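You operate a simulated robot arm through the tools that you are given. There is no shell and no other tool. Be economical: measure what you need, move in short steps, check, and stop when the job is done.

Carry out the task below with a simulated two-armed robot. There is one attempt and no reset: what you move stays moved.

Task
Pick up the wheel chock with one hand, pass it to the other hand and put it on the bottom board of the narrow rack. Put the saucer from the top of the narrow rack on the low top of the dryer cabinet. Take the yellow hand sponge and leave it on top of the kiln slab. Do these in any order. Set down upright: wheel chock.

It is judged by the outcome, as a careful person would: the job done as asked, and still so three seconds after it is handed in. It fails if anything else is knocked over, pushed out of place, dropped, spilled or broken.

Robot
Two 7-joint arms with three-finger grippers on one trunk, on a base that drives. Base frame: it is fixed to the floor where the robot stands at the start and does not move with it; the origin is under the middle of the robot, x ahead of it, y to its left, z up. Readings come in mm, rad, newtons and seconds.
The left shoulder is at the start at [46, 154, 994], the right one opposite. With the tool pointing down near the work surface each hand reaches from about 220 to 640 mm from the robot's upright axis, wherever it stands, measured 20 degrees to its own side. Places, roughly: bottom board of the narrow rack [2800, -200, 100]; kiln slab [3500, -5750, 750]; low top of the dryer cabinet [4900, 0, 1000]; saucer [3000, 250, 750]; yellow hand sponge (6x10x4 cm) [-1400, -5900, 900]. Payload 2.69 kg a hand.
The TCP of each hand is the grasp point between the finger pads, 29 mm short of the fingertips. In the tool frame z runs along the fingers and y along their closing line. The gripper opens to 120 mm. The gripper's body begins 78 mm behind the TCP.
Orientation is that of the tool frame in the base frame, as a unit quaternion [x, y, z, w]. With the fingers straight down and closing along the base's y, the tool's x points along the base's -x, its y along +y and its z along -z.

Tools
- The arms move only by the tool servo_tool. It takes "left_commands", "right_commands" or both (then of equal length, played together; a hand with none holds still); each is one flat list of numbers, 7 for each row, row after row: the shift along the base's x, y, z in units of 30 mm (1.0 is 30 mm), then the turn, a rotation vector about the base's x, y, z in units of 8 degrees (1.0 is 8 degrees), then the opening, from 0 (shut) to 1 (fully open). In form: [dx, dy, dz, wx, wy, wz, fingers, dx, dy, dz, wx, wy, wz, fingers, ...]. A call has 1 to 12 rows; each row shifts and turns the commanded pose from where the row before left it. A call with a number of a shift or a turn outside -1 to 1 is refused whole. Each row takes 0.2 s and may step no farther than 50 mm and 0.15 rad from the row before; otherwise, or with a gripper value out of range, the whole call is refused. Where a pose cannot be reached the arm comes as near as it can. A force on the tool above 40 N (or 10 N above the force at the start of the call, whichever is more), or a blocked arm, ends the call early, and 0.2 s more pass. The fingers move at their own pace and stop on an object; they squeeze with about 35 N. The grip force told is the motor's: it shows also when the fingers shut on nothing. Time passes only in rows, and 0.2 s behind the last, so rows that do not move let the fingers close. It gives the time, the measured TCP pose, the force on the tool (base axes), the opening and the grip force at its end, in the units of the frame above (readings bear some noise), with the torque about the TCP (base axes, N m) and any sound that the robot's microphone picked up.
- Cameras (640 x 400 px; columns grow to the right, rows downward): "scene" is now at [154, 0.8, 1187.1]; the picture's right is [0.13, -0.99, 0.00], its down [-0.16, -0.02, -0.99] and it looks along [0.98, 0.13, -0.16] (base axes); focal length 257 px, centre (320, 200). "left" rides on the left gripper at [63, 0, -104] in its tool frame; the picture's right is [-0.01, 1.00, 0.00], its down [-0.83, 0.00, -0.56] and it looks along [-0.56, 0.00, 0.83] (tool axes); focal length 275 px, centre (320, 200). "right" rides on the right gripper at [63, 0, -104] in its tool frame; the picture's right is [0.00, 1.00, 0.00], its down [-0.83, 0.00, -0.56] and it looks along [-0.56, 0.00, 0.83] (tool axes); focal length 275 px, centre (320, 200). There is no depth. A picture from a camera that has moved, and an enlarged one, comes with that camera's place and axes in the base frame and with its lens. The place of the scene camera against the robot may be out by one fixed shift of up to 18 mm in any direction.
- camera(camera): a new picture of that camera. No time passes.
- lift_body(by): slides the trunk up (or, below 0, down) by that many mm; the arms and the scene camera ride with it, the base frame stays. It gives what a move gives, with no picture.
- base_move(legs): drives the robot by 1 to 6 legs, each [ahead, left, turn to the left] in mm, mm and rad, along the robot's own axes; the way and the turn of a leg run together, so that a leg with both is an arc; at most 1500 mm and 3.142 rad a leg. The arms and the cameras ride along, it lands a little off, and it stops where it bumps. It gives what a move gives.
- aim_head(pan, tilt): turns the head with the scene camera to pan (to the left, within 1.396 rad either way) and tilt (down, from -0.506 to 1.204), counted from straight ahead of the robot. It gives what a move gives.
- enlarge(camera, box): a new picture of the part [left, top, right, bottom] of that camera's present view, enlarged. No time passes.
- sign_off(): hands the job in; it is judged then, once.

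Work in short steps. Places have to be worked out from the pictures, the camera data and where the tool is seen: move nearer, look again, correct. Check each grasp and each placing, and mend what went wrong. You have 165 turns and 138 pictures in all, those below and enlarged ones among them. Open the grippers and draw the arms clear of the work before you hand the job in, unless the task says otherwise; then end with one line.

The tools are called after "Emit:" by a JSON object that holds its "op" and its "data". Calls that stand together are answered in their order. servo_tool: Moves the arms, as the interface text tells. Its arguments: {"type":"object","properties":{"left_commands":{"type":"array","items":{"type":"number"}},"right_commands":{"type":"array","items":{"type":"number"}}},"required":[]} The other tools are called the same way: lift_body (by) slides the trunk up or down; base_move (legs) drives the base; aim_head (pan, tilt) turns the head that bears the scene camera; camera (camera) takes a picture; enlarge (camera, box) takes an enlarged picture of a part of a camera's view; sign_off () hands the job in.

At the start:

```text
t: 0.0
left_ee_pos: [296.1, 175.6, 1093.4]
left_orientation: [-0.001, 1.0, 0.0, 0.0]
left_ft_force: [-0.3, 0.5, 0.6]
left_wrist_torque: [0.01, -0.01, 0.01]
left_finger_gap: 119.8
left_gripper_force: 0.0
right_ee_pos: [338.4, -56.5, 1071.1]
right_orientation: [0.0, 1.0, 0.001, 0.001]
right_ft_force: [-0.3, 0.2, -0.3]
right_wrist_torque: [0.0, -0.01, 0.0]
right_finger_gap: 120.0
right_gripper_force: 0.0
trunk travel left (down, up): [-364.0, 74.0]
robot x, y, heading: [0.9, -1.3, 0.001]
head pan, tilt: [0.133, 0.159]
```

scene: 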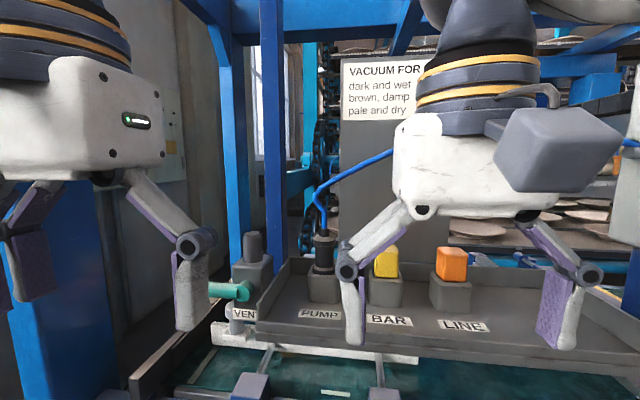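
right: 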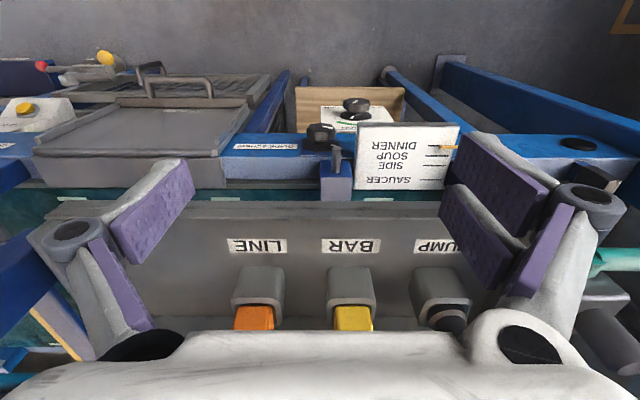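
left: 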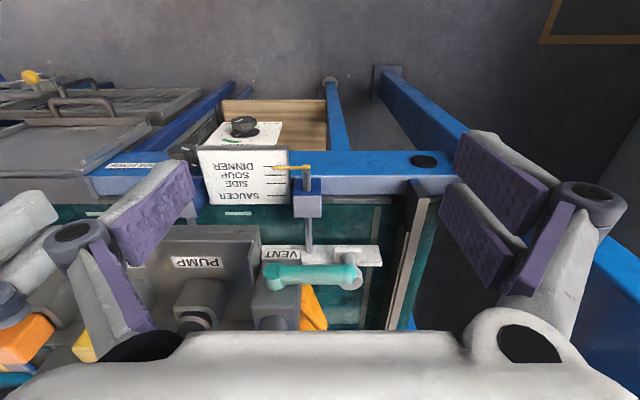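

The robot stands at a machine with the arms over it. I look around first to find free floor and the chock.

Emit:
{"op": "aim_head", "data": {"pan": -1.0, "tilt": 0.3}}

Emit:
{"op": "camera", "data": {"camera": "scene"}}

Emit:
{"op": "aim_head", "data": {"pan": 1.2, "tilt": 0.3}}

Emit:
{"op": "camera", "data": {"camera": "scene"}}

```text
t: 1.4
left_ee_pos: [296.5, 174.5, 1094.6]
left_orientation: [-0.002, 1.0, 0.0, 0.0]
left_ft_force: [-0.1, 0.2, 0.4]
left_wrist_torque: [-0.01, -0.02, 0.02]
left_finger_gap: 119.8
left_gripper_force: 0.0
right_ee_pos: [339.5, -57.7, 1071.4]
right_orientation: [0.0, 1.0, 0.001, 0.001]
right_ft_force: [-0.5, -0.3, -0.1]
right_wrist_torque: [0.0, 0.0, 0.03]
right_finger_gap: 120.2
right_gripper_force: 0.1
trunk travel left (down, up): [-364.0, 74.0]
robot x, y, heading: [1.0, 1.2, 0.003]
head pan, tilt: [-1.0, 0.3]
```

```text
134 pictures are left
camera scene: at [112.5, -90.0, 1173.9], right [-0.84, -0.54, 0.0], down [-0.16, 0.25, -0.96], along [0.52, -0.8, -0.3], focal length 257 px, centre (320, 200)
```

scene: 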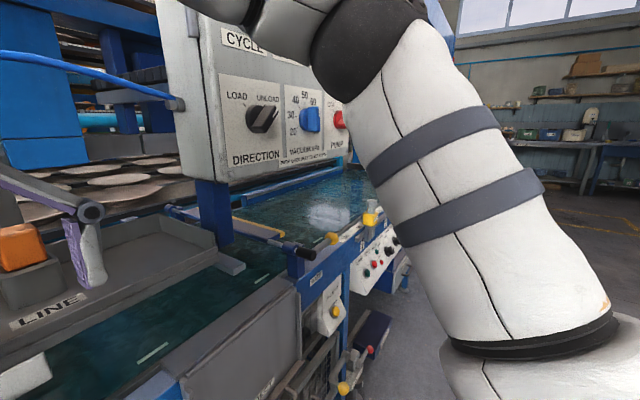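

```text
t: 3.4
left_ee_pos: [297.4, 174.2, 1093.8]
left_orientation: [0.0, 1.0, 0.0, -0.001]
left_ft_force: [-0.2, -0.6, 0.1]
left_wrist_torque: [0.03, 0.03, -0.02]
left_finger_gap: 120.0
left_gripper_force: 0.0
right_ee_pos: [339.3, -57.3, 1072.0]
right_orientation: [0.0, 1.0, 0.0, 0.001]
right_ft_force: [0.3, 0.5, -0.4]
right_wrist_torque: [-0.02, 0.01, -0.01]
right_finger_gap: 120.0
right_gripper_force: 0.1
trunk travel left (down, up): [-364.0, 74.0]
robot x, y, heading: [-0.6, -3.0, -0.001]
head pan, tilt: [1.201, 0.3]
```

```text
133 pictures are left
camera scene: at [95.8, 75.5, 1173.9], right [0.93, -0.36, 0.0], down [-0.11, -0.28, -0.96], along [0.35, 0.89, -0.3], focal length 257 px, centre (320, 200)
```

scene: 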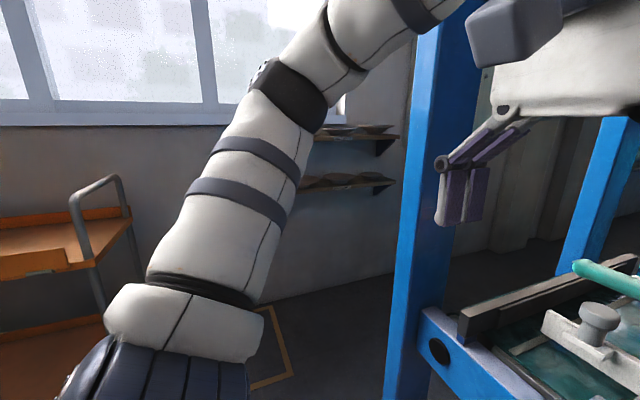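

Machinery in front runs to the right; I back off straight, slowly, then look around from there.

Emit:
{"op": "base_move", "data": {"legs": [[-450, 0, 0]]}}

Emit:
{"op": "aim_head", "data": {"pan": -1.39, "tilt": 0.2}}

Emit:
{"op": "camera", "data": {"camera": "scene"}}

Emit:
{"op": "aim_head", "data": {"pan": 0, "tilt": 0.2}}

Emit:
{"op": "camera", "data": {"camera": "scene"}}

Emit:
{"op": "aim_head", "data": {"pan": 1.39, "tilt": 0.2}}

Emit:
{"op": "camera", "data": {"camera": "scene"}}

```text
t: 6.2
left_ee_pos: [-154.1, 174.7, 1094.5]
left_orientation: [0.0, 1.0, 0.0, 0.001]
left_ft_force: [-0.2, -0.1, -0.4]
left_wrist_torque: [0.0, -0.05, -0.01]
left_finger_gap: 120.5
left_gripper_force: 0.0
right_ee_pos: [-112.1, -57.5, 1074.0]
right_orientation: [0.001, 1.0, 0.001, 0.0]
right_ft_force: [0.0, -0.1, -0.5]
right_wrist_torque: [-0.01, -0.04, 0.0]
right_finger_gap: 120.0
right_gripper_force: 0.0
trunk travel left (down, up): [-364.0, 74.0]
robot x, y, heading: [-446.9, -1.0, -0.002]
head pan, tilt: [1.201, 0.3]
```

```text
t: 8.5
left_ee_pos: [-153.5, 174.9, 1094.6]
left_orientation: [0.001, 1.0, 0.001, 0.0]
left_ft_force: [1.0, -0.7, -0.7]
left_wrist_torque: [-0.01, 0.02, 0.02]
left_finger_gap: 119.8
left_gripper_force: 0.0
right_ee_pos: [-110.7, -56.6, 1072.1]
right_orientation: [0.0, 1.0, -0.001, 0.0]
right_ft_force: [0.5, -0.1, -0.2]
right_wrist_torque: [0.05, 0.0, 0.0]
right_finger_gap: 119.9
right_gripper_force: 0.1
trunk travel left (down, up): [-364.0, 74.0]
robot x, y, heading: [-449.7, 2.4, 0.002]
head pan, tilt: [-1.389, 0.201]
```

```text
132 pictures are left
camera scene: at [-371.0, -103.0, 1183.2], right [-0.98, -0.18, 0.0], down [-0.04, 0.2, -0.98], along [0.18, -0.96, -0.2], focal length 257 px, centre (320, 200)
```

scene: 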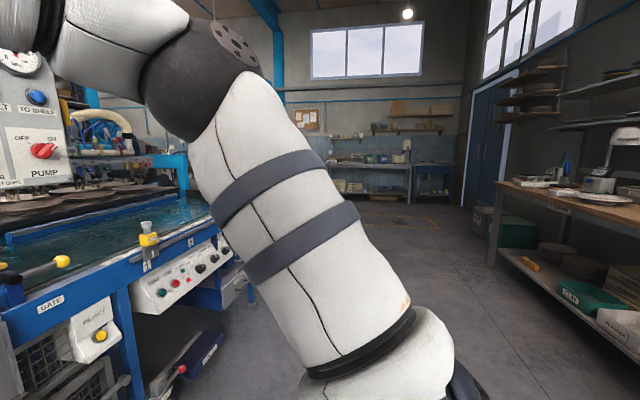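

```text
t: 10.0
left_ee_pos: [-153.3, 174.6, 1092.6]
left_orientation: [0.0, 1.0, 0.0, -0.001]
left_ft_force: [-0.3, -0.3, -0.7]
left_wrist_torque: [-0.01, -0.01, -0.01]
left_finger_gap: 120.0
left_gripper_force: 0.0
right_ee_pos: [-111.1, -57.6, 1072.3]
right_orientation: [0.001, 1.0, 0.0, 0.0]
right_ft_force: [-0.5, 0.4, 0.0]
right_wrist_torque: [-0.01, 0.02, -0.01]
right_finger_gap: 120.1
right_gripper_force: 0.1
trunk travel left (down, up): [-364.0, 74.0]
robot x, y, heading: [-450.4, -0.5, -0.002]
head pan, tilt: [0.0, 0.201]
```

```text
131 pictures are left
camera scene: at [-294.6, -11.5, 1183.2], right [0.0, -1.0, 0.0], down [-0.2, 0.0, -0.98], along [0.98, 0.0, -0.2], focal length 257 px, centre (320, 200)
```

scene: 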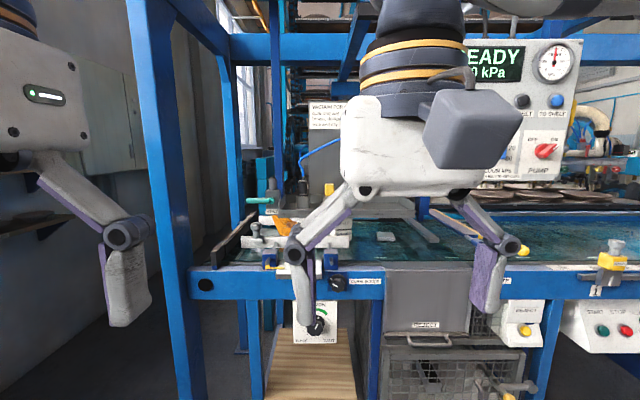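

```text
t: 11.5
left_ee_pos: [-152.8, 175.9, 1093.7]
left_orientation: [0.0, 1.0, 0.001, 0.0]
left_ft_force: [-0.2, 0.6, 0.5]
left_wrist_torque: [-0.01, -0.01, 0.01]
left_finger_gap: 119.9
left_gripper_force: 0.0
right_ee_pos: [-111.2, -56.8, 1071.6]
right_orientation: [0.001, 1.0, 0.0, 0.0]
right_ft_force: [-0.1, -0.1, -0.7]
right_wrist_torque: [0.02, 0.01, -0.01]
right_finger_gap: 120.1
right_gripper_force: 0.1
trunk travel left (down, up): [-364.0, 74.0]
robot x, y, heading: [-452.3, 2.9, -0.001]
head pan, tilt: [1.389, 0.201]
```

```text
130 pictures are left
camera scene: at [-370.8, 80.3, 1183.2], right [0.98, -0.18, 0.0], down [-0.04, -0.2, -0.98], along [0.18, 0.96, -0.2], focal length 257 px, centre (320, 200)
```

scene: 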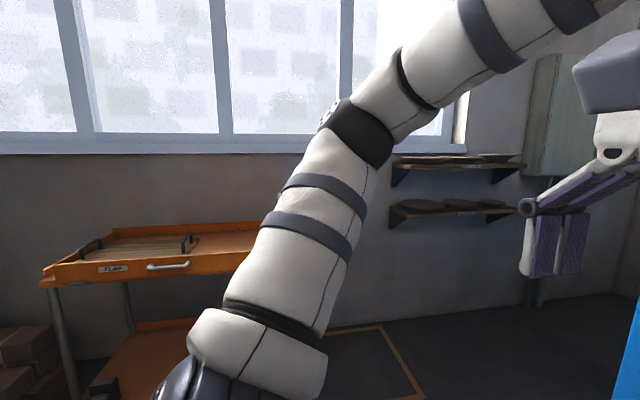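

The machine is straight ahead, the aisle runs to the right (-y). I turn right and look along it.

Emit:
{"op": "base_move", "data": {"legs": [[0, 0, -1.571]]}}

Emit:
{"op": "aim_head", "data": {"pan": 0.5, "tilt": 0.15}}

Emit:
{"op": "camera", "data": {"camera": "scene"}}

Emit:
{"op": "aim_head", "data": {"pan": -0.3, "tilt": 0.15}}

Emit:
{"op": "camera", "data": {"camera": "scene"}}

```text
t: 15.7
left_ee_pos: [-272.3, -295.5, 1093.3]
left_orientation: [0.704, 0.711, -0.001, 0.0]
left_ft_force: [-0.3, -0.1, -0.4]
left_wrist_torque: [0.04, 0.01, -0.02]
left_finger_gap: 119.8
left_gripper_force: 0.1
right_ee_pos: [-503.7, -338.6, 1071.6]
right_orientation: [0.705, 0.71, 0.0, 0.0]
right_ft_force: [-0.2, -0.1, 0.0]
right_wrist_torque: [0.0, 0.03, 0.0]
right_finger_gap: 120.3
right_gripper_force: 0.1
trunk travel left (down, up): [-364.0, 74.0]
robot x, y, heading: [-447.8, 0.8, -1.564]
head pan, tilt: [1.389, 0.201]
```

```text
t: 16.9
left_ee_pos: [-272.5, -293.6, 1095.1]
left_orientation: [0.704, 0.71, 0.0, 0.0]
left_ft_force: [0.3, -0.4, 0.3]
left_wrist_torque: [0.02, 0.04, -0.03]
left_finger_gap: 120.0
left_gripper_force: 0.0
right_ee_pos: [-504.3, -339.1, 1071.0]
right_orientation: [0.705, 0.709, -0.001, 0.0]
right_ft_force: [0.6, -0.6, -1.0]
right_wrist_torque: [0.01, 0.01, 0.02]
right_finger_gap: 120.0
right_gripper_force: 0.2
trunk travel left (down, up): [-364.0, 74.0]
robot x, y, heading: [-451.6, 3.0, -1.556]
head pan, tilt: [0.499, 0.15]
```

```text
129 pictures are left
camera scene: at [-412.5, -162.7, 1187.9], right [-0.87, -0.49, 0.0], down [-0.07, 0.13, -0.99], along [0.48, -0.86, -0.15], focal length 257 px, centre (320, 200)
```

scene: 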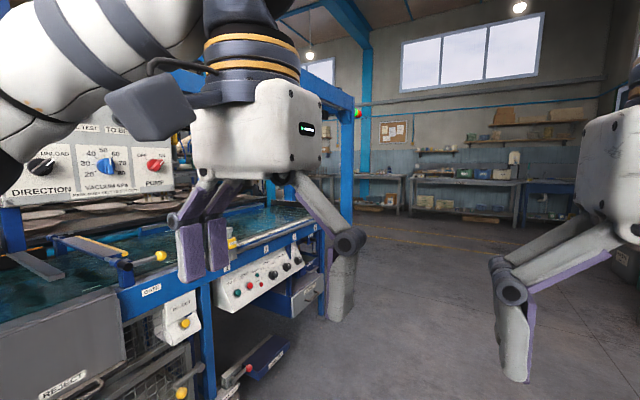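

```text
t: 18.1
left_ee_pos: [-273.8, -293.8, 1094.5]
left_orientation: [0.705, 0.71, 0.0, 0.001]
left_ft_force: [-0.6, -0.8, 0.0]
left_wrist_torque: [0.01, 0.01, 0.0]
left_finger_gap: 120.1
left_gripper_force: 0.0
right_ee_pos: [-504.5, -339.1, 1071.6]
right_orientation: [0.705, 0.709, 0.001, 0.001]
right_ft_force: [0.5, 0.1, 0.4]
right_wrist_torque: [-0.03, -0.04, 0.04]
right_finger_gap: 119.8
right_gripper_force: 0.0
trunk travel left (down, up): [-364.0, 74.0]
robot x, y, heading: [-448.7, -1.2, -1.561]
head pan, tilt: [-0.3, 0.15]
```

```text
128 pictures are left
camera scene: at [-484.3, -170.5, 1187.9], right [-0.96, 0.29, 0.0], down [0.04, 0.14, -0.99], along [-0.28, -0.95, -0.15], focal length 257 px, centre (320, 200)
```

scene: 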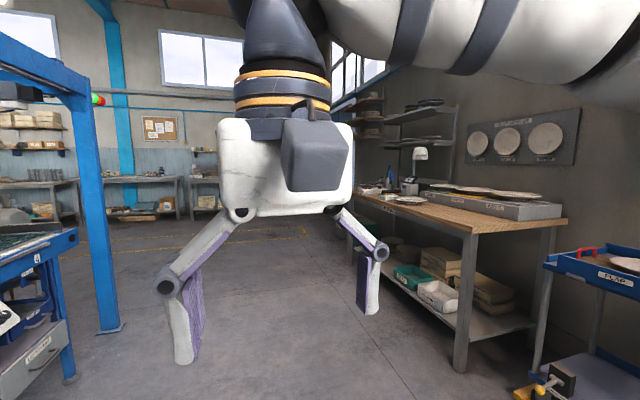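

The aisle ahead is clear. I drive on and look again.

Emit:
{"op": "base_move", "data": {"legs": [[1300, -100, 0], [1300, 0, 0]]}}

Emit:
{"op": "aim_head", "data": {"pan": 0.9, "tilt": 0.2}}

Emit:
{"op": "camera", "data": {"camera": "scene"}}

Emit:
{"op": "aim_head", "data": {"pan": 0.0, "tilt": 0.2}}

Emit:
{"op": "camera", "data": {"camera": "scene"}}

```text
t: 30.9
left_ee_pos: [-405.3, -2920.7, 1094.7]
left_orientation: [0.71, 0.704, -0.001, 0.0]
left_ft_force: [-0.6, -0.2, 0.6]
left_wrist_torque: [0.03, -0.01, -0.03]
left_finger_gap: 120.0
left_gripper_force: 0.0
right_ee_pos: [-636.5, -2960.5, 1072.4]
right_orientation: [0.71, 0.704, 0.0, 0.0]
right_ft_force: [-0.5, 0.6, -0.7]
right_wrist_torque: [-0.01, -0.01, 0.0]
right_finger_gap: 119.9
right_gripper_force: 0.0
trunk travel left (down, up): [-364.0, 74.0]
robot x, y, heading: [-580.1, -2618.5, -1.579]
head pan, tilt: [-0.3, 0.15]
```

```text
t: 32.2
left_ee_pos: [-404.8, -2919.5, 1094.3]
left_orientation: [0.71, 0.704, 0.0, 0.0]
left_ft_force: [0.4, 0.7, -0.4]
left_wrist_torque: [0.04, -0.03, 0.02]
left_finger_gap: 120.0
left_gripper_force: 0.1
right_ee_pos: [-638.0, -2959.6, 1072.2]
right_orientation: [0.711, 0.703, 0.0, 0.0]
right_ft_force: [-0.1, -0.3, 0.4]
right_wrist_torque: [-0.01, 0.02, -0.01]
right_finger_gap: 120.0
right_gripper_force: 0.0
trunk travel left (down, up): [-364.0, 74.0]
robot x, y, heading: [-577.5, -2622.4, -1.578]
head pan, tilt: [0.901, 0.201]
```

```text
127 pictures are left
camera scene: at [-513.7, -2762.7, 1183.2], right [-0.63, -0.78, 0.0], down [-0.15, 0.13, -0.98], along [0.76, -0.62, -0.2], focal length 257 px, centre (320, 200)
```

scene: 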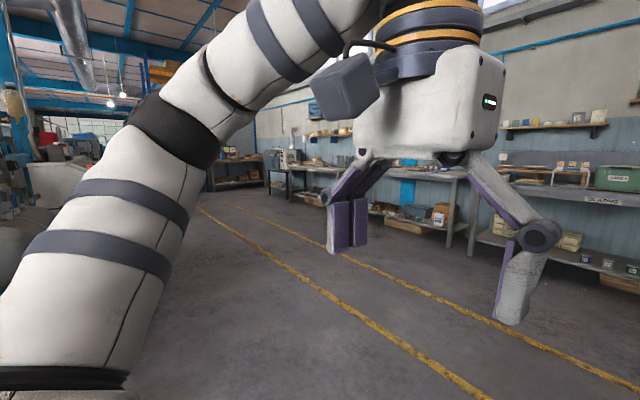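

```text
t: 33.5
left_ee_pos: [-405.9, -2919.8, 1094.3]
left_orientation: [0.71, 0.704, 0.0, 0.0]
left_ft_force: [-0.5, 0.0, 0.2]
left_wrist_torque: [-0.01, 0.02, -0.02]
left_finger_gap: 119.9
left_gripper_force: 0.0
right_ee_pos: [-638.2, -2960.5, 1070.6]
right_orientation: [0.711, 0.703, -0.001, 0.0]
right_ft_force: [0.3, -0.4, -0.6]
right_wrist_torque: [0.01, -0.02, 0.01]
right_finger_gap: 120.2
right_gripper_force: 0.0
trunk travel left (down, up): [-364.0, 74.0]
robot x, y, heading: [-578.3, -2623.5, -1.583]
head pan, tilt: [0.0, 0.201]
```

```text
126 pictures are left
camera scene: at [-586.9, -2797.2, 1183.2], right [-1.0, 0.01, 0.0], down [0.0, 0.2, -0.98], along [-0.01, -0.98, -0.2], focal length 257 px, centre (320, 200)
```

scene: 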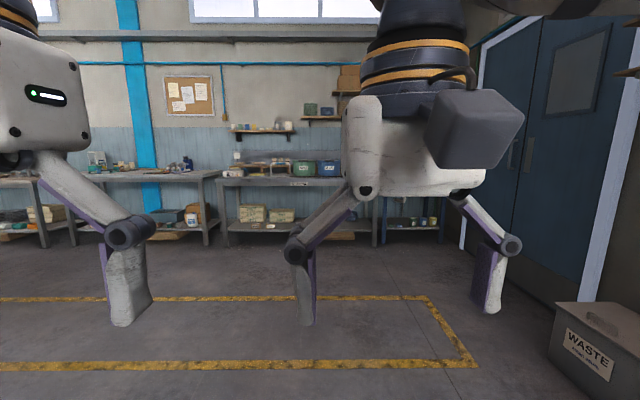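

The sponge's bench is at the far wall, right part. I drive toward about (-1300, -4800).

Emit:
{"op": "base_move", "data": {"legs": [[1000, -350, 0], [1000, -350, 0]]}}

Emit:
{"op": "aim_head", "data": {"pan": 0.0, "tilt": 0.35}}

Emit:
{"op": "camera", "data": {"camera": "scene"}}

Emit:
{"op": "camera", "data": {"camera": "right"}}

```text
t: 44.0
left_ee_pos: [-1130.3, -4916.5, 1093.6]
left_orientation: [0.717, 0.698, -0.001, 0.001]
left_ft_force: [1.0, 0.4, 0.4]
left_wrist_torque: [-0.03, 0.01, 0.0]
left_finger_gap: 120.1
left_gripper_force: 0.0
right_ee_pos: [-1363.3, -4952.1, 1071.5]
right_orientation: [0.718, 0.696, 0.001, 0.0]
right_ft_force: [0.8, 0.0, 0.0]
right_wrist_torque: [0.03, -0.01, 0.02]
right_finger_gap: 120.3
right_gripper_force: 0.0
trunk travel left (down, up): [-364.0, 74.0]
robot x, y, heading: [-1294.7, -4617.0, -1.595]
head pan, tilt: [0.0, 0.201]
```

```text
t: 44.7
left_ee_pos: [-1130.2, -4916.5, 1093.9]
left_orientation: [0.717, 0.697, 0.0, 0.0]
left_ft_force: [0.8, -0.3, -0.4]
left_wrist_torque: [0.02, -0.02, -0.05]
left_finger_gap: 120.0
left_gripper_force: 0.0
right_ee_pos: [-1363.5, -4952.3, 1071.4]
right_orientation: [0.718, 0.696, -0.001, 0.001]
right_ft_force: [0.8, -0.3, 0.1]
right_wrist_torque: [0.02, 0.0, 0.02]
right_finger_gap: 120.1
right_gripper_force: 0.2
trunk travel left (down, up): [-364.0, 74.0]
robot x, y, heading: [-1297.3, -4618.1, -1.601]
head pan, tilt: [0.0, 0.351]
```

```text
125 pictures are left
camera scene: at [-1309.0, -4790.5, 1169.3], right [-1.0, 0.03, 0.0], down [0.01, 0.34, -0.94], along [-0.03, -0.94, -0.34], focal length 257 px, centre (320, 200)
```

scene: 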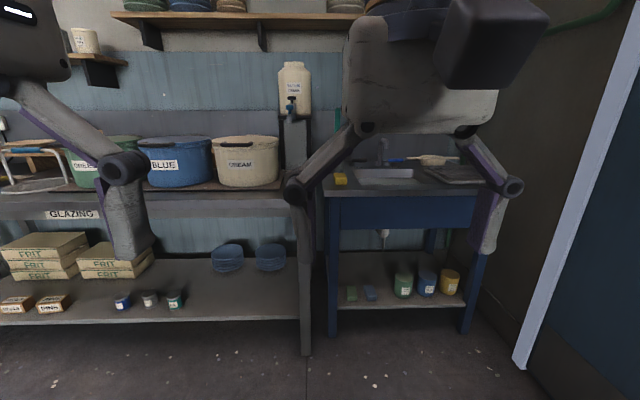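

```text
124 pictures are left
camera right: at [-1361.2, -4890.1, 1176.4], right [1.0, -0.02, 0.0], down [-0.02, -0.83, 0.56], along [-0.01, -0.56, -0.83], focal length 275 px, centre (320, 200)
```

right: 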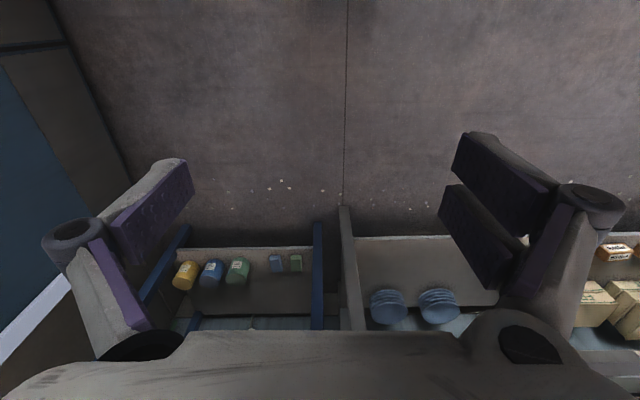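

The sponge is the yellow block at about (-1430, -5830, 895) on the sink counter. I raise the trunk, then approach partway and look again.

Emit:
{"op": "lift_body", "data": {"by": 70}}

Emit:
{"op": "base_move", "data": {"legs": [[450, 60, 0.03]]}}

Emit:
{"op": "aim_head", "data": {"pan": -0.1, "tilt": 0.5}}

Emit:
{"op": "camera", "data": {"camera": "scene"}}

Emit:
{"op": "camera", "data": {"camera": "right"}}

```text
t: 45.7
left_ee_pos: [-1129.0, -4917.4, 1163.4]
left_orientation: [0.717, 0.697, 0.0, 0.0]
left_ft_force: [-0.4, 0.4, 0.1]
left_wrist_torque: [0.02, -0.01, 0.0]
left_finger_gap: 120.1
left_gripper_force: 0.1
right_ee_pos: [-1363.5, -4953.7, 1140.1]
right_orientation: [0.717, 0.697, 0.001, -0.001]
right_ft_force: [0.5, 0.2, -0.2]
right_wrist_torque: [0.01, 0.0, -0.03]
right_finger_gap: 120.0
right_gripper_force: 0.1
trunk travel left (down, up): [-434.0, 4.0]
robot x, y, heading: [-1295.6, -4617.9, -1.603]
head pan, tilt: [0.0, 0.351]
```

```text
t: 48.5
left_ee_pos: [-1064.2, -5360.4, 1164.1]
left_orientation: [0.705, 0.709, 0.0, 0.001]
left_ft_force: [0.1, -0.8, -0.4]
left_wrist_torque: [-0.02, 0.0, 0.01]
left_finger_gap: 120.1
left_gripper_force: 0.0
right_ee_pos: [-1294.7, -5405.6, 1142.3]
right_orientation: [0.705, 0.71, 0.0, 0.001]
right_ft_force: [-0.7, -0.2, 0.2]
right_wrist_torque: [0.03, 0.01, 0.0]
right_finger_gap: 120.0
right_gripper_force: 0.1
trunk travel left (down, up): [-434.0, 4.0]
robot x, y, heading: [-1243.1, -5065.6, -1.566]
head pan, tilt: [0.0, 0.351]
```

```text
t: 49.2
left_ee_pos: [-1064.3, -5360.4, 1165.0]
left_orientation: [0.705, 0.709, -0.001, 0.001]
left_ft_force: [0.3, -0.1, 0.3]
left_wrist_torque: [-0.01, 0.0, 0.0]
left_finger_gap: 119.9
left_gripper_force: 0.0
right_ee_pos: [-1295.8, -5405.8, 1141.1]
right_orientation: [0.705, 0.71, 0.0, 0.001]
right_ft_force: [-0.5, 0.3, 0.1]
right_wrist_torque: [0.01, 0.03, 0.01]
right_finger_gap: 119.8
right_gripper_force: 0.1
trunk travel left (down, up): [-434.0, 4.0]
robot x, y, heading: [-1239.3, -5065.9, -1.567]
head pan, tilt: [-0.099, 0.499]
```

```text
123 pictures are left
camera scene: at [-1257.3, -5175.4, 1236.5], right [-1.0, 0.09, 0.0], down [0.04, 0.48, -0.88], along [-0.08, -0.87, -0.48], focal length 257 px, centre (320, 200)
```

scene: 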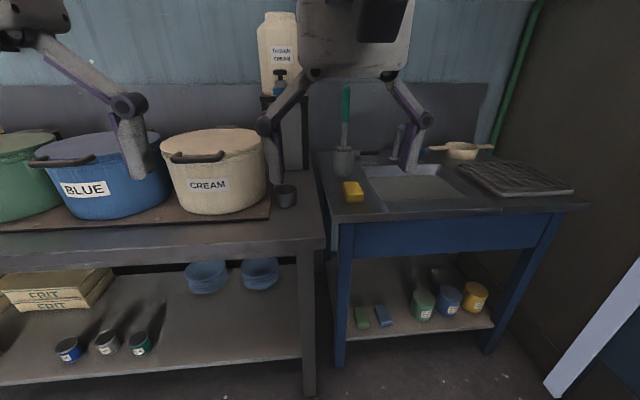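

```text
122 pictures are left
camera right: at [-1296.2, -5342.4, 1246.5], right [1.0, 0.01, 0.0], down [0.01, -0.83, 0.56], along [0.01, -0.56, -0.83], focal length 275 px, centre (320, 200)
```

right: 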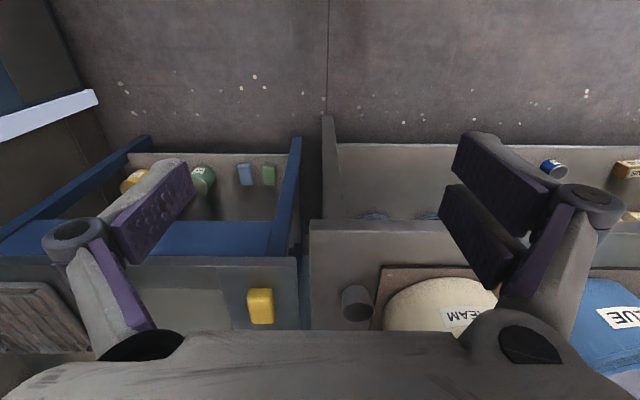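

Both cameras agree: sponge at about (-1411, -5836), top ≈900, short side along x. I drive 225 mm ahead so the right hand reaches it.

Emit:
{"op": "base_move", "data": {"legs": [[225, 0, 0]]}}

Emit:
{"op": "camera", "data": {"camera": "right"}}

Emit:
{"op": "camera", "data": {"camera": "scene"}}

```text
t: 50.9
left_ee_pos: [-1062.2, -5592.2, 1164.9]
left_orientation: [0.705, 0.71, -0.001, 0.0]
left_ft_force: [-0.9, 0.2, 0.1]
left_wrist_torque: [0.03, 0.01, -0.01]
left_finger_gap: 119.8
left_gripper_force: 0.1
right_ee_pos: [-1294.8, -5636.8, 1142.4]
right_orientation: [0.705, 0.709, 0.0, 0.0]
right_ft_force: [-0.3, 0.3, 1.0]
right_wrist_torque: [0.02, -0.02, 0.03]
right_finger_gap: 119.8
right_gripper_force: 0.1
trunk travel left (down, up): [-434.0, 4.0]
robot x, y, heading: [-1239.5, -5295.7, -1.564]
head pan, tilt: [-0.099, 0.499]
```

```text
121 pictures are left
camera right: at [-1294.9, -5573.8, 1246.5], right [1.0, 0.01, 0.0], down [0.01, -0.83, 0.56], along [0.01, -0.56, -0.83], focal length 275 px, centre (320, 200)
```

right: 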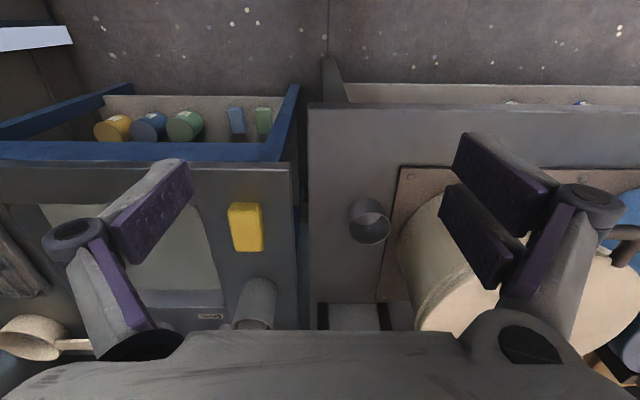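

```text
120 pictures are left
camera scene: at [-1256.0, -5407.0, 1236.5], right [-1.0, 0.09, 0.0], down [0.04, 0.48, -0.88], along [-0.08, -0.87, -0.48], focal length 257 px, centre (320, 200)
```

scene: 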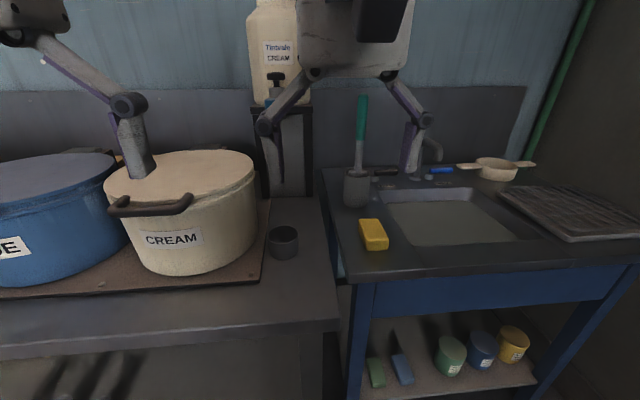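

Sponge near (-1424, -5880), top ~870-900. I move the right hand above it, staying high, and look again.

Emit:
{"op": "servo_tool", "data": {"right_commands": [-0.55, -0.95, 0, 0, 0, 0, 1, -0.55, -0.95, 0, 0, 0, 0, 1, -0.55, -0.95, 0, 0, 0, 0, 1, -0.55, -0.95, 0, 0, 0, 0, 1, -0.55, -0.95, 0, 0, 0, 0, 1, -0.55, -0.95, 0, 0, 0, 0, 1, -0.55, -0.95, -0.5, 0, 0, 0, 1, -0.5, -0.95, -0.5, 0, 0, 0, 1]}}

Emit:
{"op": "camera", "data": {"camera": "right"}}

Emit:
{"op": "camera", "data": {"camera": "scene"}}

```text
t: 52.7
left_ee_pos: [-1063.4, -5592.5, 1162.9]
left_orientation: [0.705, 0.709, 0.001, 0.0]
left_ft_force: [-0.2, -0.7, 0.5]
left_wrist_torque: [0.07, -0.01, 0.04]
left_finger_gap: 119.9
left_gripper_force: 0.0
right_ee_pos: [-1402.0, -5798.6, 1112.6]
right_orientation: [0.704, 0.71, 0.001, -0.001]
right_ft_force: [-0.9, -0.2, -0.3]
right_wrist_torque: [0.04, -0.03, 0.03]
right_finger_gap: 119.9
right_gripper_force: 0.1
right hand out of reach, approached as far as the arm can: row 6, 7, 8
trunk travel left (down, up): [-434.0, 4.0]
robot x, y, heading: [-1243.0, -5295.5, -1.564]
head pan, tilt: [-0.099, 0.499]
```

```text
119 pictures are left
camera right: at [-1401.7, -5736.5, 1217.9], right [1.0, 0.01, 0.0], down [0.01, -0.83, 0.56], along [0.01, -0.56, -0.83], focal length 275 px, centre (320, 200)
```

right: 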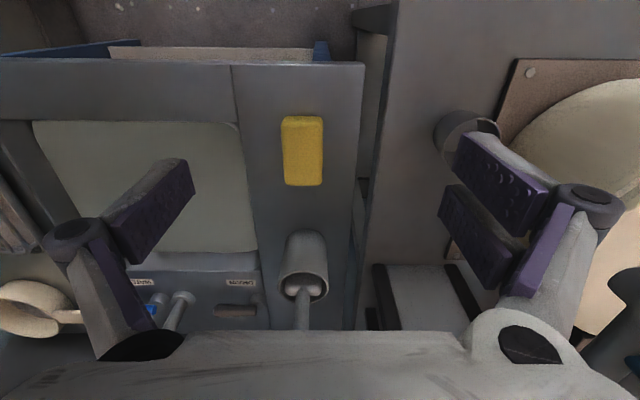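

```text
118 pictures are left
camera scene: at [-1256.7, -5407.7, 1236.2], right [-1.0, 0.09, 0.0], down [0.05, 0.48, -0.88], along [-0.08, -0.87, -0.48], focal length 257 px, centre (320, 200)
```

scene: 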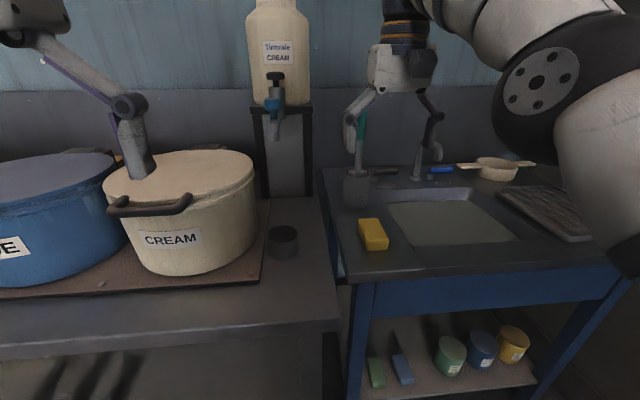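

The arm is at its reach limit; sponge computes to about (-1425, -5900) with top near 845-870. I pull the hand back 60 mm and drive 120 mm closer.

Emit:
{"op": "servo_tool", "data": {"right_commands": [0, 1, 0, 0, 0, 0, 1, 0, 1, 0, 0, 0, 0, 1]}}

Emit:
{"op": "base_move", "data": {"legs": [[120, 0, 0]]}}

Emit:
{"op": "camera", "data": {"camera": "right"}}

```text
t: 53.3
left_ee_pos: [-1062.2, -5590.4, 1164.5]
left_orientation: [0.705, 0.71, 0.0, 0.001]
left_ft_force: [0.2, 0.7, 0.5]
left_wrist_torque: [-0.06, 0.0, -0.02]
left_finger_gap: 119.8
left_gripper_force: 0.1
right_ee_pos: [-1400.8, -5738.8, 1116.7]
right_orientation: [0.705, 0.709, -0.001, 0.001]
right_ft_force: [0.0, -0.5, -0.6]
right_wrist_torque: [-0.04, 0.04, 0.04]
right_finger_gap: 119.9
right_gripper_force: 0.0
trunk travel left (down, up): [-434.0, 4.0]
robot x, y, heading: [-1237.7, -5295.4, -1.563]
head pan, tilt: [-0.099, 0.499]
```

```text
t: 54.5
left_ee_pos: [-1061.2, -5710.3, 1164.3]
left_orientation: [0.704, 0.711, 0.0, 0.001]
left_ft_force: [-0.5, -0.9, 0.2]
left_wrist_torque: [0.04, 0.0, 0.0]
left_finger_gap: 120.0
left_gripper_force: 0.1
right_ee_pos: [-1399.1, -5858.7, 1115.5]
right_orientation: [0.704, 0.71, -0.001, 0.001]
right_ft_force: [-0.5, -1.1, -0.9]
right_wrist_torque: [0.02, 0.01, -0.02]
right_finger_gap: 120.2
right_gripper_force: 0.0
trunk travel left (down, up): [-434.0, 4.0]
robot x, y, heading: [-1237.3, -5413.4, -1.565]
head pan, tilt: [-0.099, 0.499]
```

```text
117 pictures are left
camera right: at [-1399.8, -5796.0, 1220.4], right [1.0, 0.01, 0.0], down [0.01, -0.83, 0.56], along [0.01, -0.56, -0.83], focal length 275 px, centre (320, 200)
```

right: 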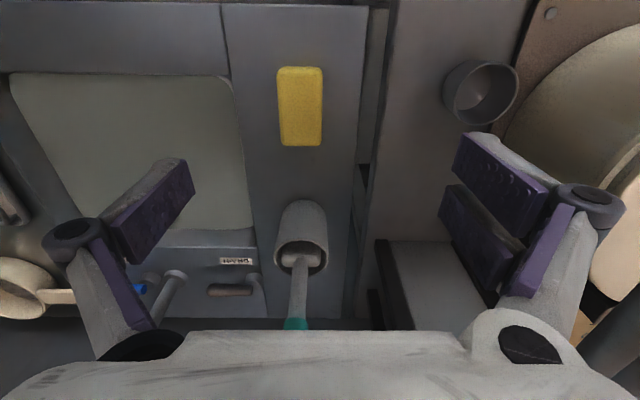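

Refined: sponge centre (-1422, -5892), top ~850-870. I move over and descend to TCP z≈920, then check.

Emit:
{"op": "servo_tool", "data": {"right_commands": [-0.4, -0.6, -0.5, 0, 0, 0, 1, -0.4, -0.55, -1, 0, 0, 0, 1, 0, 0, -1, 0, 0, 0, 1, 0, 0, -1, 0, 0, 0, 1, 0, 0, -1, 0, 0, 0, 1, 0, 0, -1, 0, 0, 0, 1, 0, 0, -1, 0, 0, 0, 1]}}

Emit:
{"op": "camera", "data": {"camera": "right"}}

Emit:
{"op": "camera", "data": {"camera": "scene"}}

```text
t: 56.1
left_ee_pos: [-1062.1, -5709.6, 1164.2]
left_orientation: [0.704, 0.711, 0.0, 0.0]
left_ft_force: [-0.9, -1.2, 0.2]
left_wrist_torque: [0.03, -0.02, 0.02]
left_finger_gap: 120.0
left_gripper_force: 0.1
right_ee_pos: [-1421.9, -5893.1, 919.2]
right_orientation: [0.704, 0.71, 0.0, 0.0]
right_ft_force: [-0.8, 0.0, 0.2]
right_wrist_torque: [0.07, 0.02, -0.01]
right_finger_gap: 120.0
right_gripper_force: 0.0
trunk travel left (down, up): [-434.0, 4.0]
robot x, y, heading: [-1239.2, -5413.3, -1.565]
head pan, tilt: [-0.099, 0.499]
```

```text
116 pictures are left
camera right: at [-1422.9, -5831.0, 1023.4], right [1.0, 0.01, 0.0], down [0.01, -0.83, 0.56], along [0.01, -0.56, -0.83], focal length 275 px, centre (320, 200)
```

right: 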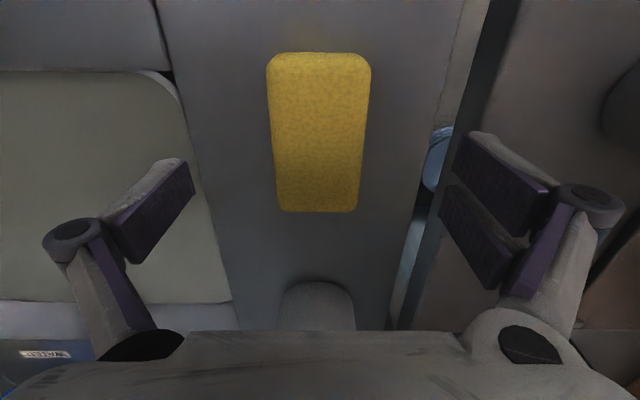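

```text
115 pictures are left
camera scene: at [-1255.0, -5525.0, 1236.4], right [-1.0, 0.09, 0.0], down [0.04, 0.48, -0.88], along [-0.08, -0.87, -0.48], focal length 257 px, centre (320, 200)
```

scene: 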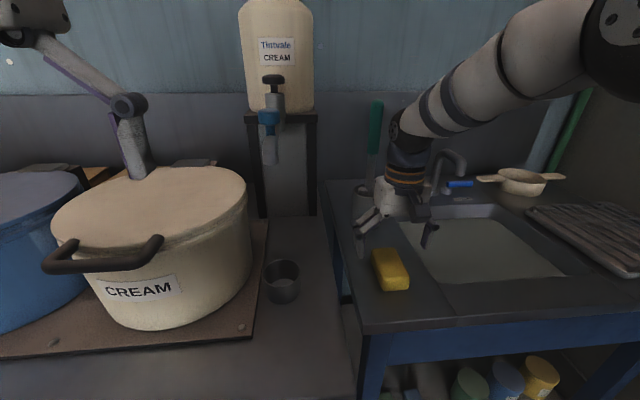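

Sponge is centred between the fingers (y≈-5894, top ≈856). I descend 62 mm to z≈857 and close.

Emit:
{"op": "servo_tool", "data": {"right_commands": [0, 0, -1, 0, 0, 0, 1, 0, 0, -0.7, 0, 0, 0, 1, 0, 0, -0.4, 0, 0, 0, 1, 0, 0, 0, 0, 0, 0, 0.2, 0, 0, 0, 0, 0, 0, 0, 0, 0, 0, 0, 0, 0, 0, 0, 0, 0, 0, 0, 0, 0]}}

Emit:
{"op": "camera", "data": {"camera": "right"}}

```text
t: 57.4
left_ee_pos: [-1060.2, -5703.8, 1166.1]
left_orientation: [0.704, 0.71, -0.003, 0.004]
left_ft_force: [-0.4, -0.5, 0.8]
left_wrist_torque: [-0.01, -0.04, -0.04]
left_finger_gap: 120.0
left_gripper_force: 0.0
right_ee_pos: [-1418.8, -5894.4, 867.0]
right_orientation: [0.704, 0.71, -0.006, 0.01]
right_ft_force: [2.7, 11.2, 37.3]
right_wrist_torque: [0.97, -0.33, -0.03]
right_finger_gap: 53.9
right_gripper_force: 35.7
trunk travel left (down, up): [-434.0, 4.0]
robot x, y, heading: [-1238.4, -5414.2, -1.562]
head pan, tilt: [-0.099, 0.499]
stopped in row 6 (right hand): the force on the tool passed its limit at 44 N (the readings are from after the stop); the commanded pose is now the measured one
```

```text
114 pictures are left
camera right: at [-1420.0, -5828.5, 970.9], right [1.0, 0.01, 0.01], down [0.01, -0.82, 0.57], along [0.01, -0.57, -0.82], focal length 275 px, centre (320, 200)
```

right: 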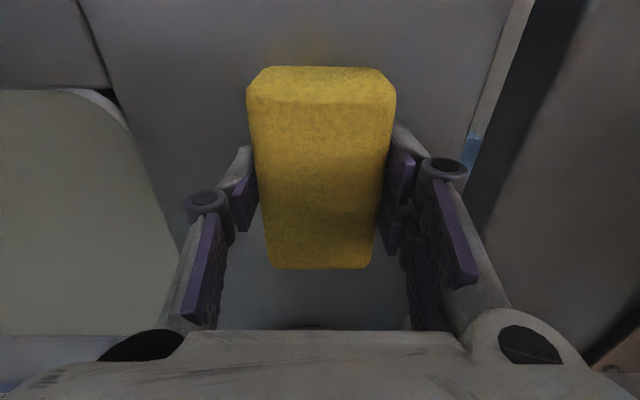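

Fingertips touched the counter, but the sponge is gripped (54 mm). I lift.

Emit:
{"op": "servo_tool", "data": {"right_commands": [0, 0, 0.3, 0, 0, 0, 0, 0, 0, 1, 0, 0, 0, 0, 0, 0, 1, 0, 0, 0, 0, 0, 0, 1, 0, 0, 0, 0, 0, 0, 1, 0, 0, 0, 0, 0, 0, 1, 0, 0, 0, 0, 0, 0.5, 1, 0, 0, 0, 0, 0, 0.5, 1, 0, 0, 0, 0, 0, 1, 0.5, 0, 0, 0, 0, 0, 1, 0, 0, 0, 0, 0]}}

Emit:
{"op": "camera", "data": {"camera": "right"}}

```text
t: 59.6
left_ee_pos: [-1062.5, -5708.9, 1165.1]
left_orientation: [0.704, 0.71, 0.0, 0.001]
left_ft_force: [-0.3, 0.5, 0.1]
left_wrist_torque: [0.01, -0.08, 0.0]
left_finger_gap: 120.0
left_gripper_force: 0.1
right_ee_pos: [-1422.0, -5801.4, 1094.8]
right_orientation: [0.704, 0.71, -0.002, 0.006]
right_ft_force: [-1.0, -0.1, -0.5]
right_wrist_torque: [0.01, -0.06, 0.02]
right_finger_gap: 53.7
right_gripper_force: 35.4
trunk travel left (down, up): [-434.0, 4.0]
robot x, y, heading: [-1238.9, -5414.7, -1.562]
head pan, tilt: [-0.099, 0.499]
```

```text
113 pictures are left
camera right: at [-1424.3, -5738.4, 1199.0], right [1.0, 0.01, 0.01], down [0.01, -0.82, 0.57], along [0.01, -0.57, -0.82], focal length 275 px, centre (320, 200)
```

right: 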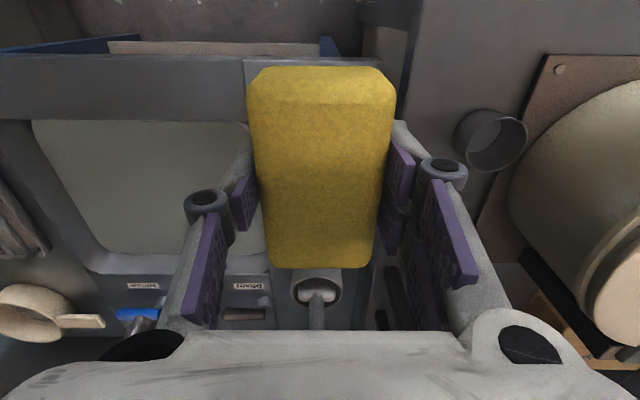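

Sponge held. I back away and turn left toward +x, then look.

Emit:
{"op": "base_move", "data": {"legs": [[-700, 0, 0], [0, 0, 1.56]]}}

Emit:
{"op": "aim_head", "data": {"pan": 0.0, "tilt": 0.15}}

Emit:
{"op": "camera", "data": {"camera": "scene"}}

Emit:
{"op": "aim_head", "data": {"pan": 0.6, "tilt": 0.15}}

Emit:
{"op": "camera", "data": {"camera": "scene"}}

```text
t: 67.3
left_ee_pos: [-959.6, -4518.5, 1164.2]
left_orientation: [-0.012, 1.0, 0.0, 0.001]
left_ft_force: [-0.8, 0.0, -0.5]
left_wrist_torque: [0.02, -0.01, 0.03]
left_finger_gap: 120.1
left_gripper_force: 0.1
right_ee_pos: [-860.7, -4876.5, 1095.9]
right_orientation: [-0.013, 1.0, 0.001, 0.006]
right_ft_force: [-0.1, -0.2, -0.8]
right_wrist_torque: [-0.02, -0.02, 0.03]
right_finger_gap: 53.9
right_gripper_force: 35.0
trunk travel left (down, up): [-434.0, 4.0]
robot x, y, heading: [-1251.0, -4701.2, 0.024]
head pan, tilt: [-0.099, 0.499]
```

```text
t: 68.1
left_ee_pos: [-959.0, -4518.8, 1163.9]
left_orientation: [-0.013, 1.0, 0.0, 0.001]
left_ft_force: [-0.1, 0.0, 0.0]
left_wrist_torque: [0.02, -0.01, 0.03]
left_finger_gap: 119.9
left_gripper_force: 0.1
right_ee_pos: [-860.3, -4876.9, 1097.0]
right_orientation: [-0.013, 1.0, 0.001, 0.005]
right_ft_force: [0.4, 0.0, 0.2]
right_wrist_torque: [0.01, -0.01, 0.0]
right_finger_gap: 53.9
right_gripper_force: 35.0
trunk travel left (down, up): [-434.0, 4.0]
robot x, y, heading: [-1251.3, -4701.8, 0.024]
head pan, tilt: [0.0, 0.15]
```

```text
112 pictures are left
camera scene: at [-1158.7, -4709.8, 1268.8], right [0.03, -1.0, 0.0], down [-0.15, 0.0, -0.99], along [0.99, 0.03, -0.15], focal length 257 px, centre (320, 200)
```

scene: 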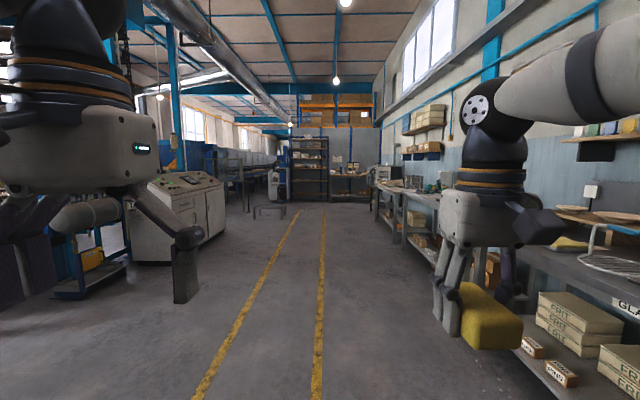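

```text
t: 69.1
left_ee_pos: [-959.3, -4518.4, 1165.4]
left_orientation: [-0.013, 1.0, 0.0, 0.001]
left_ft_force: [0.4, 0.4, 0.7]
left_wrist_torque: [0.01, -0.02, -0.04]
left_finger_gap: 119.9
left_gripper_force: 0.0
right_ee_pos: [-859.5, -4875.8, 1095.5]
right_orientation: [-0.014, 1.0, 0.002, 0.007]
right_ft_force: [-0.8, -0.4, 0.3]
right_wrist_torque: [-0.03, 0.01, 0.02]
right_finger_gap: 53.9
right_gripper_force: 35.1
trunk travel left (down, up): [-434.0, 4.0]
robot x, y, heading: [-1247.1, -4700.5, 0.024]
head pan, tilt: [0.6, 0.15]
```

```text
111 pictures are left
camera scene: at [-1176.3, -4657.9, 1268.9], right [0.59, -0.81, 0.0], down [-0.12, -0.09, -0.99], along [0.8, 0.58, -0.15], focal length 257 px, centre (320, 200)
```

scene: 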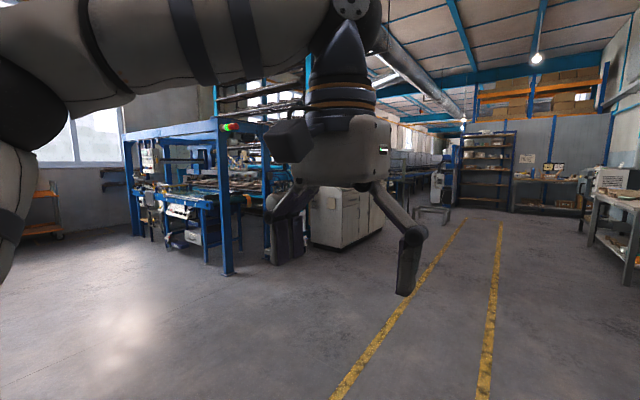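

The floor along +x is clear. I drive 3 m ahead and look.

Emit:
{"op": "base_move", "data": {"legs": [[1400, 0, -0.02], [1500, 0, 0]]}}

Emit:
{"op": "aim_head", "data": {"pan": -0.3, "tilt": 0.2}}

Emit:
{"op": "camera", "data": {"camera": "scene"}}

Emit:
{"op": "aim_head", "data": {"pan": 0.7, "tilt": 0.2}}

Emit:
{"op": "camera", "data": {"camera": "scene"}}

```text
t: 83.1
left_ee_pos: [1951.7, -4553.9, 1163.9]
left_orientation: [0.014, 1.0, 0.0, 0.001]
left_ft_force: [0.2, 0.0, -0.6]
left_wrist_torque: [0.01, 0.02, 0.01]
left_finger_gap: 120.0
left_gripper_force: 0.0
right_ee_pos: [2031.2, -4916.9, 1095.0]
right_orientation: [0.014, 1.0, 0.002, 0.006]
right_ft_force: [-0.6, 0.0, 0.2]
right_wrist_torque: [-0.01, 0.02, 0.02]
right_finger_gap: 53.8
right_gripper_force: 34.9
trunk travel left (down, up): [-434.0, 4.0]
robot x, y, heading: [1648.5, -4721.0, -0.028]
head pan, tilt: [0.6, 0.15]
```

```text
t: 84.3
left_ee_pos: [1951.6, -4552.7, 1165.1]
left_orientation: [0.014, 1.0, 0.0, 0.001]
left_ft_force: [-0.5, 0.3, 0.2]
left_wrist_torque: [-0.01, 0.01, 0.01]
left_finger_gap: 120.1
left_gripper_force: 0.0
right_ee_pos: [2031.3, -4916.3, 1096.2]
right_orientation: [0.014, 1.0, 0.001, 0.006]
right_ft_force: [0.2, -0.8, 0.6]
right_wrist_torque: [-0.05, 0.01, -0.03]
right_finger_gap: 53.9
right_gripper_force: 35.0
trunk travel left (down, up): [-434.0, 4.0]
robot x, y, heading: [1647.9, -4719.9, -0.028]
head pan, tilt: [-0.3, 0.201]
```

```text
110 pictures are left
camera scene: at [1738.2, -4761.9, 1264.2], right [-0.32, -0.95, 0.0], down [-0.19, 0.06, -0.98], along [0.93, -0.31, -0.2], focal length 257 px, centre (320, 200)
```

scene: 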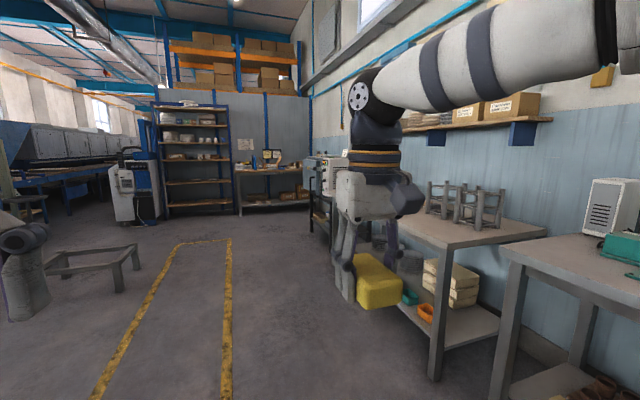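

```text
t: 85.6
left_ee_pos: [1950.7, -4553.4, 1164.4]
left_orientation: [0.012, 1.0, 0.0, 0.001]
left_ft_force: [0.2, 0.2, -1.0]
left_wrist_torque: [-0.03, 0.01, -0.02]
left_finger_gap: 119.9
left_gripper_force: 0.0
right_ee_pos: [2031.3, -4915.9, 1095.4]
right_orientation: [0.013, 1.0, 0.002, 0.007]
right_ft_force: [-0.2, 0.3, 0.0]
right_wrist_torque: [0.03, 0.01, -0.03]
right_finger_gap: 53.6
right_gripper_force: 35.1
trunk travel left (down, up): [-434.0, 4.0]
robot x, y, heading: [1653.2, -4722.1, -0.026]
head pan, tilt: [0.7, 0.201]
```

```text
109 pictures are left
camera scene: at [1722.8, -4674.1, 1264.1], right [0.62, -0.78, 0.0], down [-0.16, -0.12, -0.98], along [0.77, 0.61, -0.2], focal length 257 px, centre (320, 200)
```

scene: 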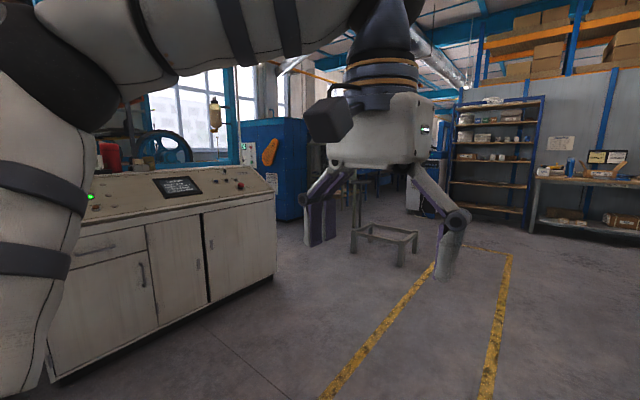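

The kiln slab should be on the bench to the front right. I drive to x≈3250 and turn to face that bench.

Emit:
{"op": "base_move", "data": {"legs": [[1500, 40, 0], [100, 0, 0], [0, 0, -1.545]]}}

Emit:
{"op": "aim_head", "data": {"pan": 0.0, "tilt": 0.35}}

Emit:
{"op": "camera", "data": {"camera": "scene"}}

```text
refused: leg 1 is longer than a leg can be; nothing moved
```

```text
t: 86.7
left_ee_pos: [1950.6, -4554.0, 1164.3]
left_orientation: [0.014, 1.0, 0.001, 0.001]
left_ft_force: [-0.9, 0.6, -0.2]
left_wrist_torque: [-0.01, -0.02, 0.02]
left_finger_gap: 119.8
left_gripper_force: 0.1
right_ee_pos: [2032.4, -4915.8, 1096.4]
right_orientation: [0.015, 1.0, 0.002, 0.006]
right_ft_force: [0.0, -1.0, -0.7]
right_wrist_torque: [-0.03, 0.03, -0.01]
right_finger_gap: 53.7
right_gripper_force: 34.9
trunk travel left (down, up): [-434.0, 4.0]
robot x, y, heading: [1650.7, -4724.8, -0.026]
head pan, tilt: [0.0, 0.351]
```

```text
108 pictures are left
camera scene: at [1743.0, -4734.5, 1250.2], right [-0.03, -1.0, 0.0], down [-0.34, 0.01, -0.94], along [0.94, -0.02, -0.34], focal length 257 px, centre (320, 200)
```

scene: 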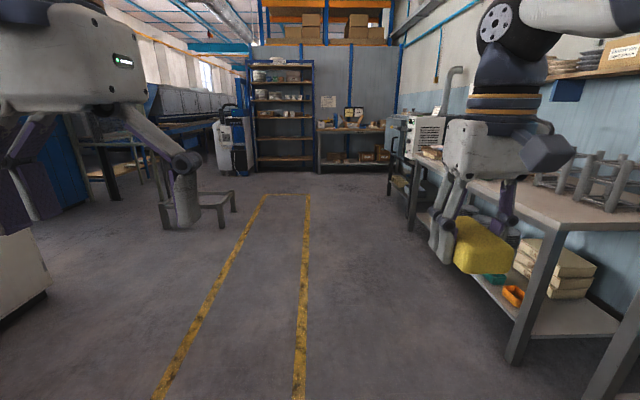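

Splitting the leg shorter: two legs ahead, then the turn.

Emit:
{"op": "base_move", "data": {"legs": [[1000, 20, 0], [600, 20, 0], [0, 0, -1.545]]}}

Emit:
{"op": "camera", "data": {"camera": "scene"}}

```text
t: 98.6
left_ee_pos: [3429.9, -5013.2, 1164.1]
left_orientation: [0.701, 0.713, -0.001, 0.001]
left_ft_force: [0.1, 0.3, 0.3]
left_wrist_torque: [-0.03, -0.01, 0.0]
left_finger_gap: 119.7
left_gripper_force: 0.0
right_ee_pos: [3070.5, -5109.0, 1094.4]
right_orientation: [0.703, 0.712, -0.003, 0.005]
right_ft_force: [-0.3, 0.0, -0.2]
right_wrist_torque: [0.02, 0.01, 0.01]
right_finger_gap: 54.1
right_gripper_force: 35.1
trunk travel left (down, up): [-434.0, 4.0]
robot x, y, heading: [3251.2, -4719.6, -1.555]
head pan, tilt: [0.0, 0.351]
```

```text
107 pictures are left
camera scene: at [3243.2, -4831.5, 1250.1], right [-1.0, -0.01, 0.0], down [-0.01, 0.34, -0.94], along [0.01, -0.94, -0.34], focal length 257 px, centre (320, 200)
```

scene: 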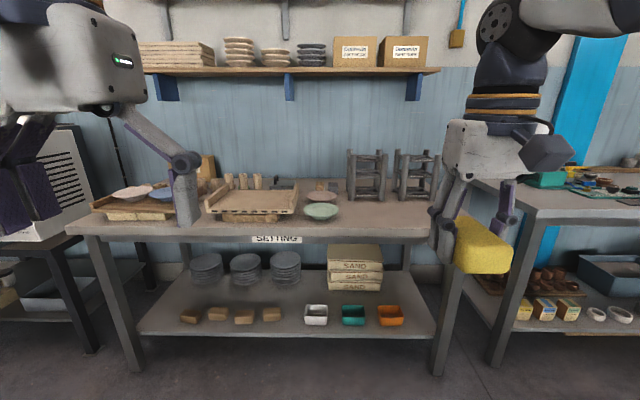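

The estimated spot projects near the board with props at px (250,205). I enlarge that region.

Emit:
{"op": "enlarge", "data": {"camera": "scene", "box": [80, 140, 360, 260]}}

```text
2.29 times, centred on (220, 200) of scene
camera zoom: at [3243.2, -4831.5, 1250.1], right [-1.0, -0.01, 0.0], down [-0.01, 0.34, -0.94], along [0.01, -0.94, -0.34], focal length 588 px, centre (549, 200)
```

zoom: 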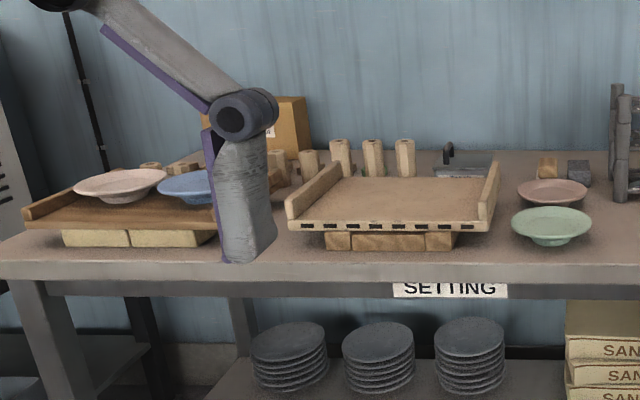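

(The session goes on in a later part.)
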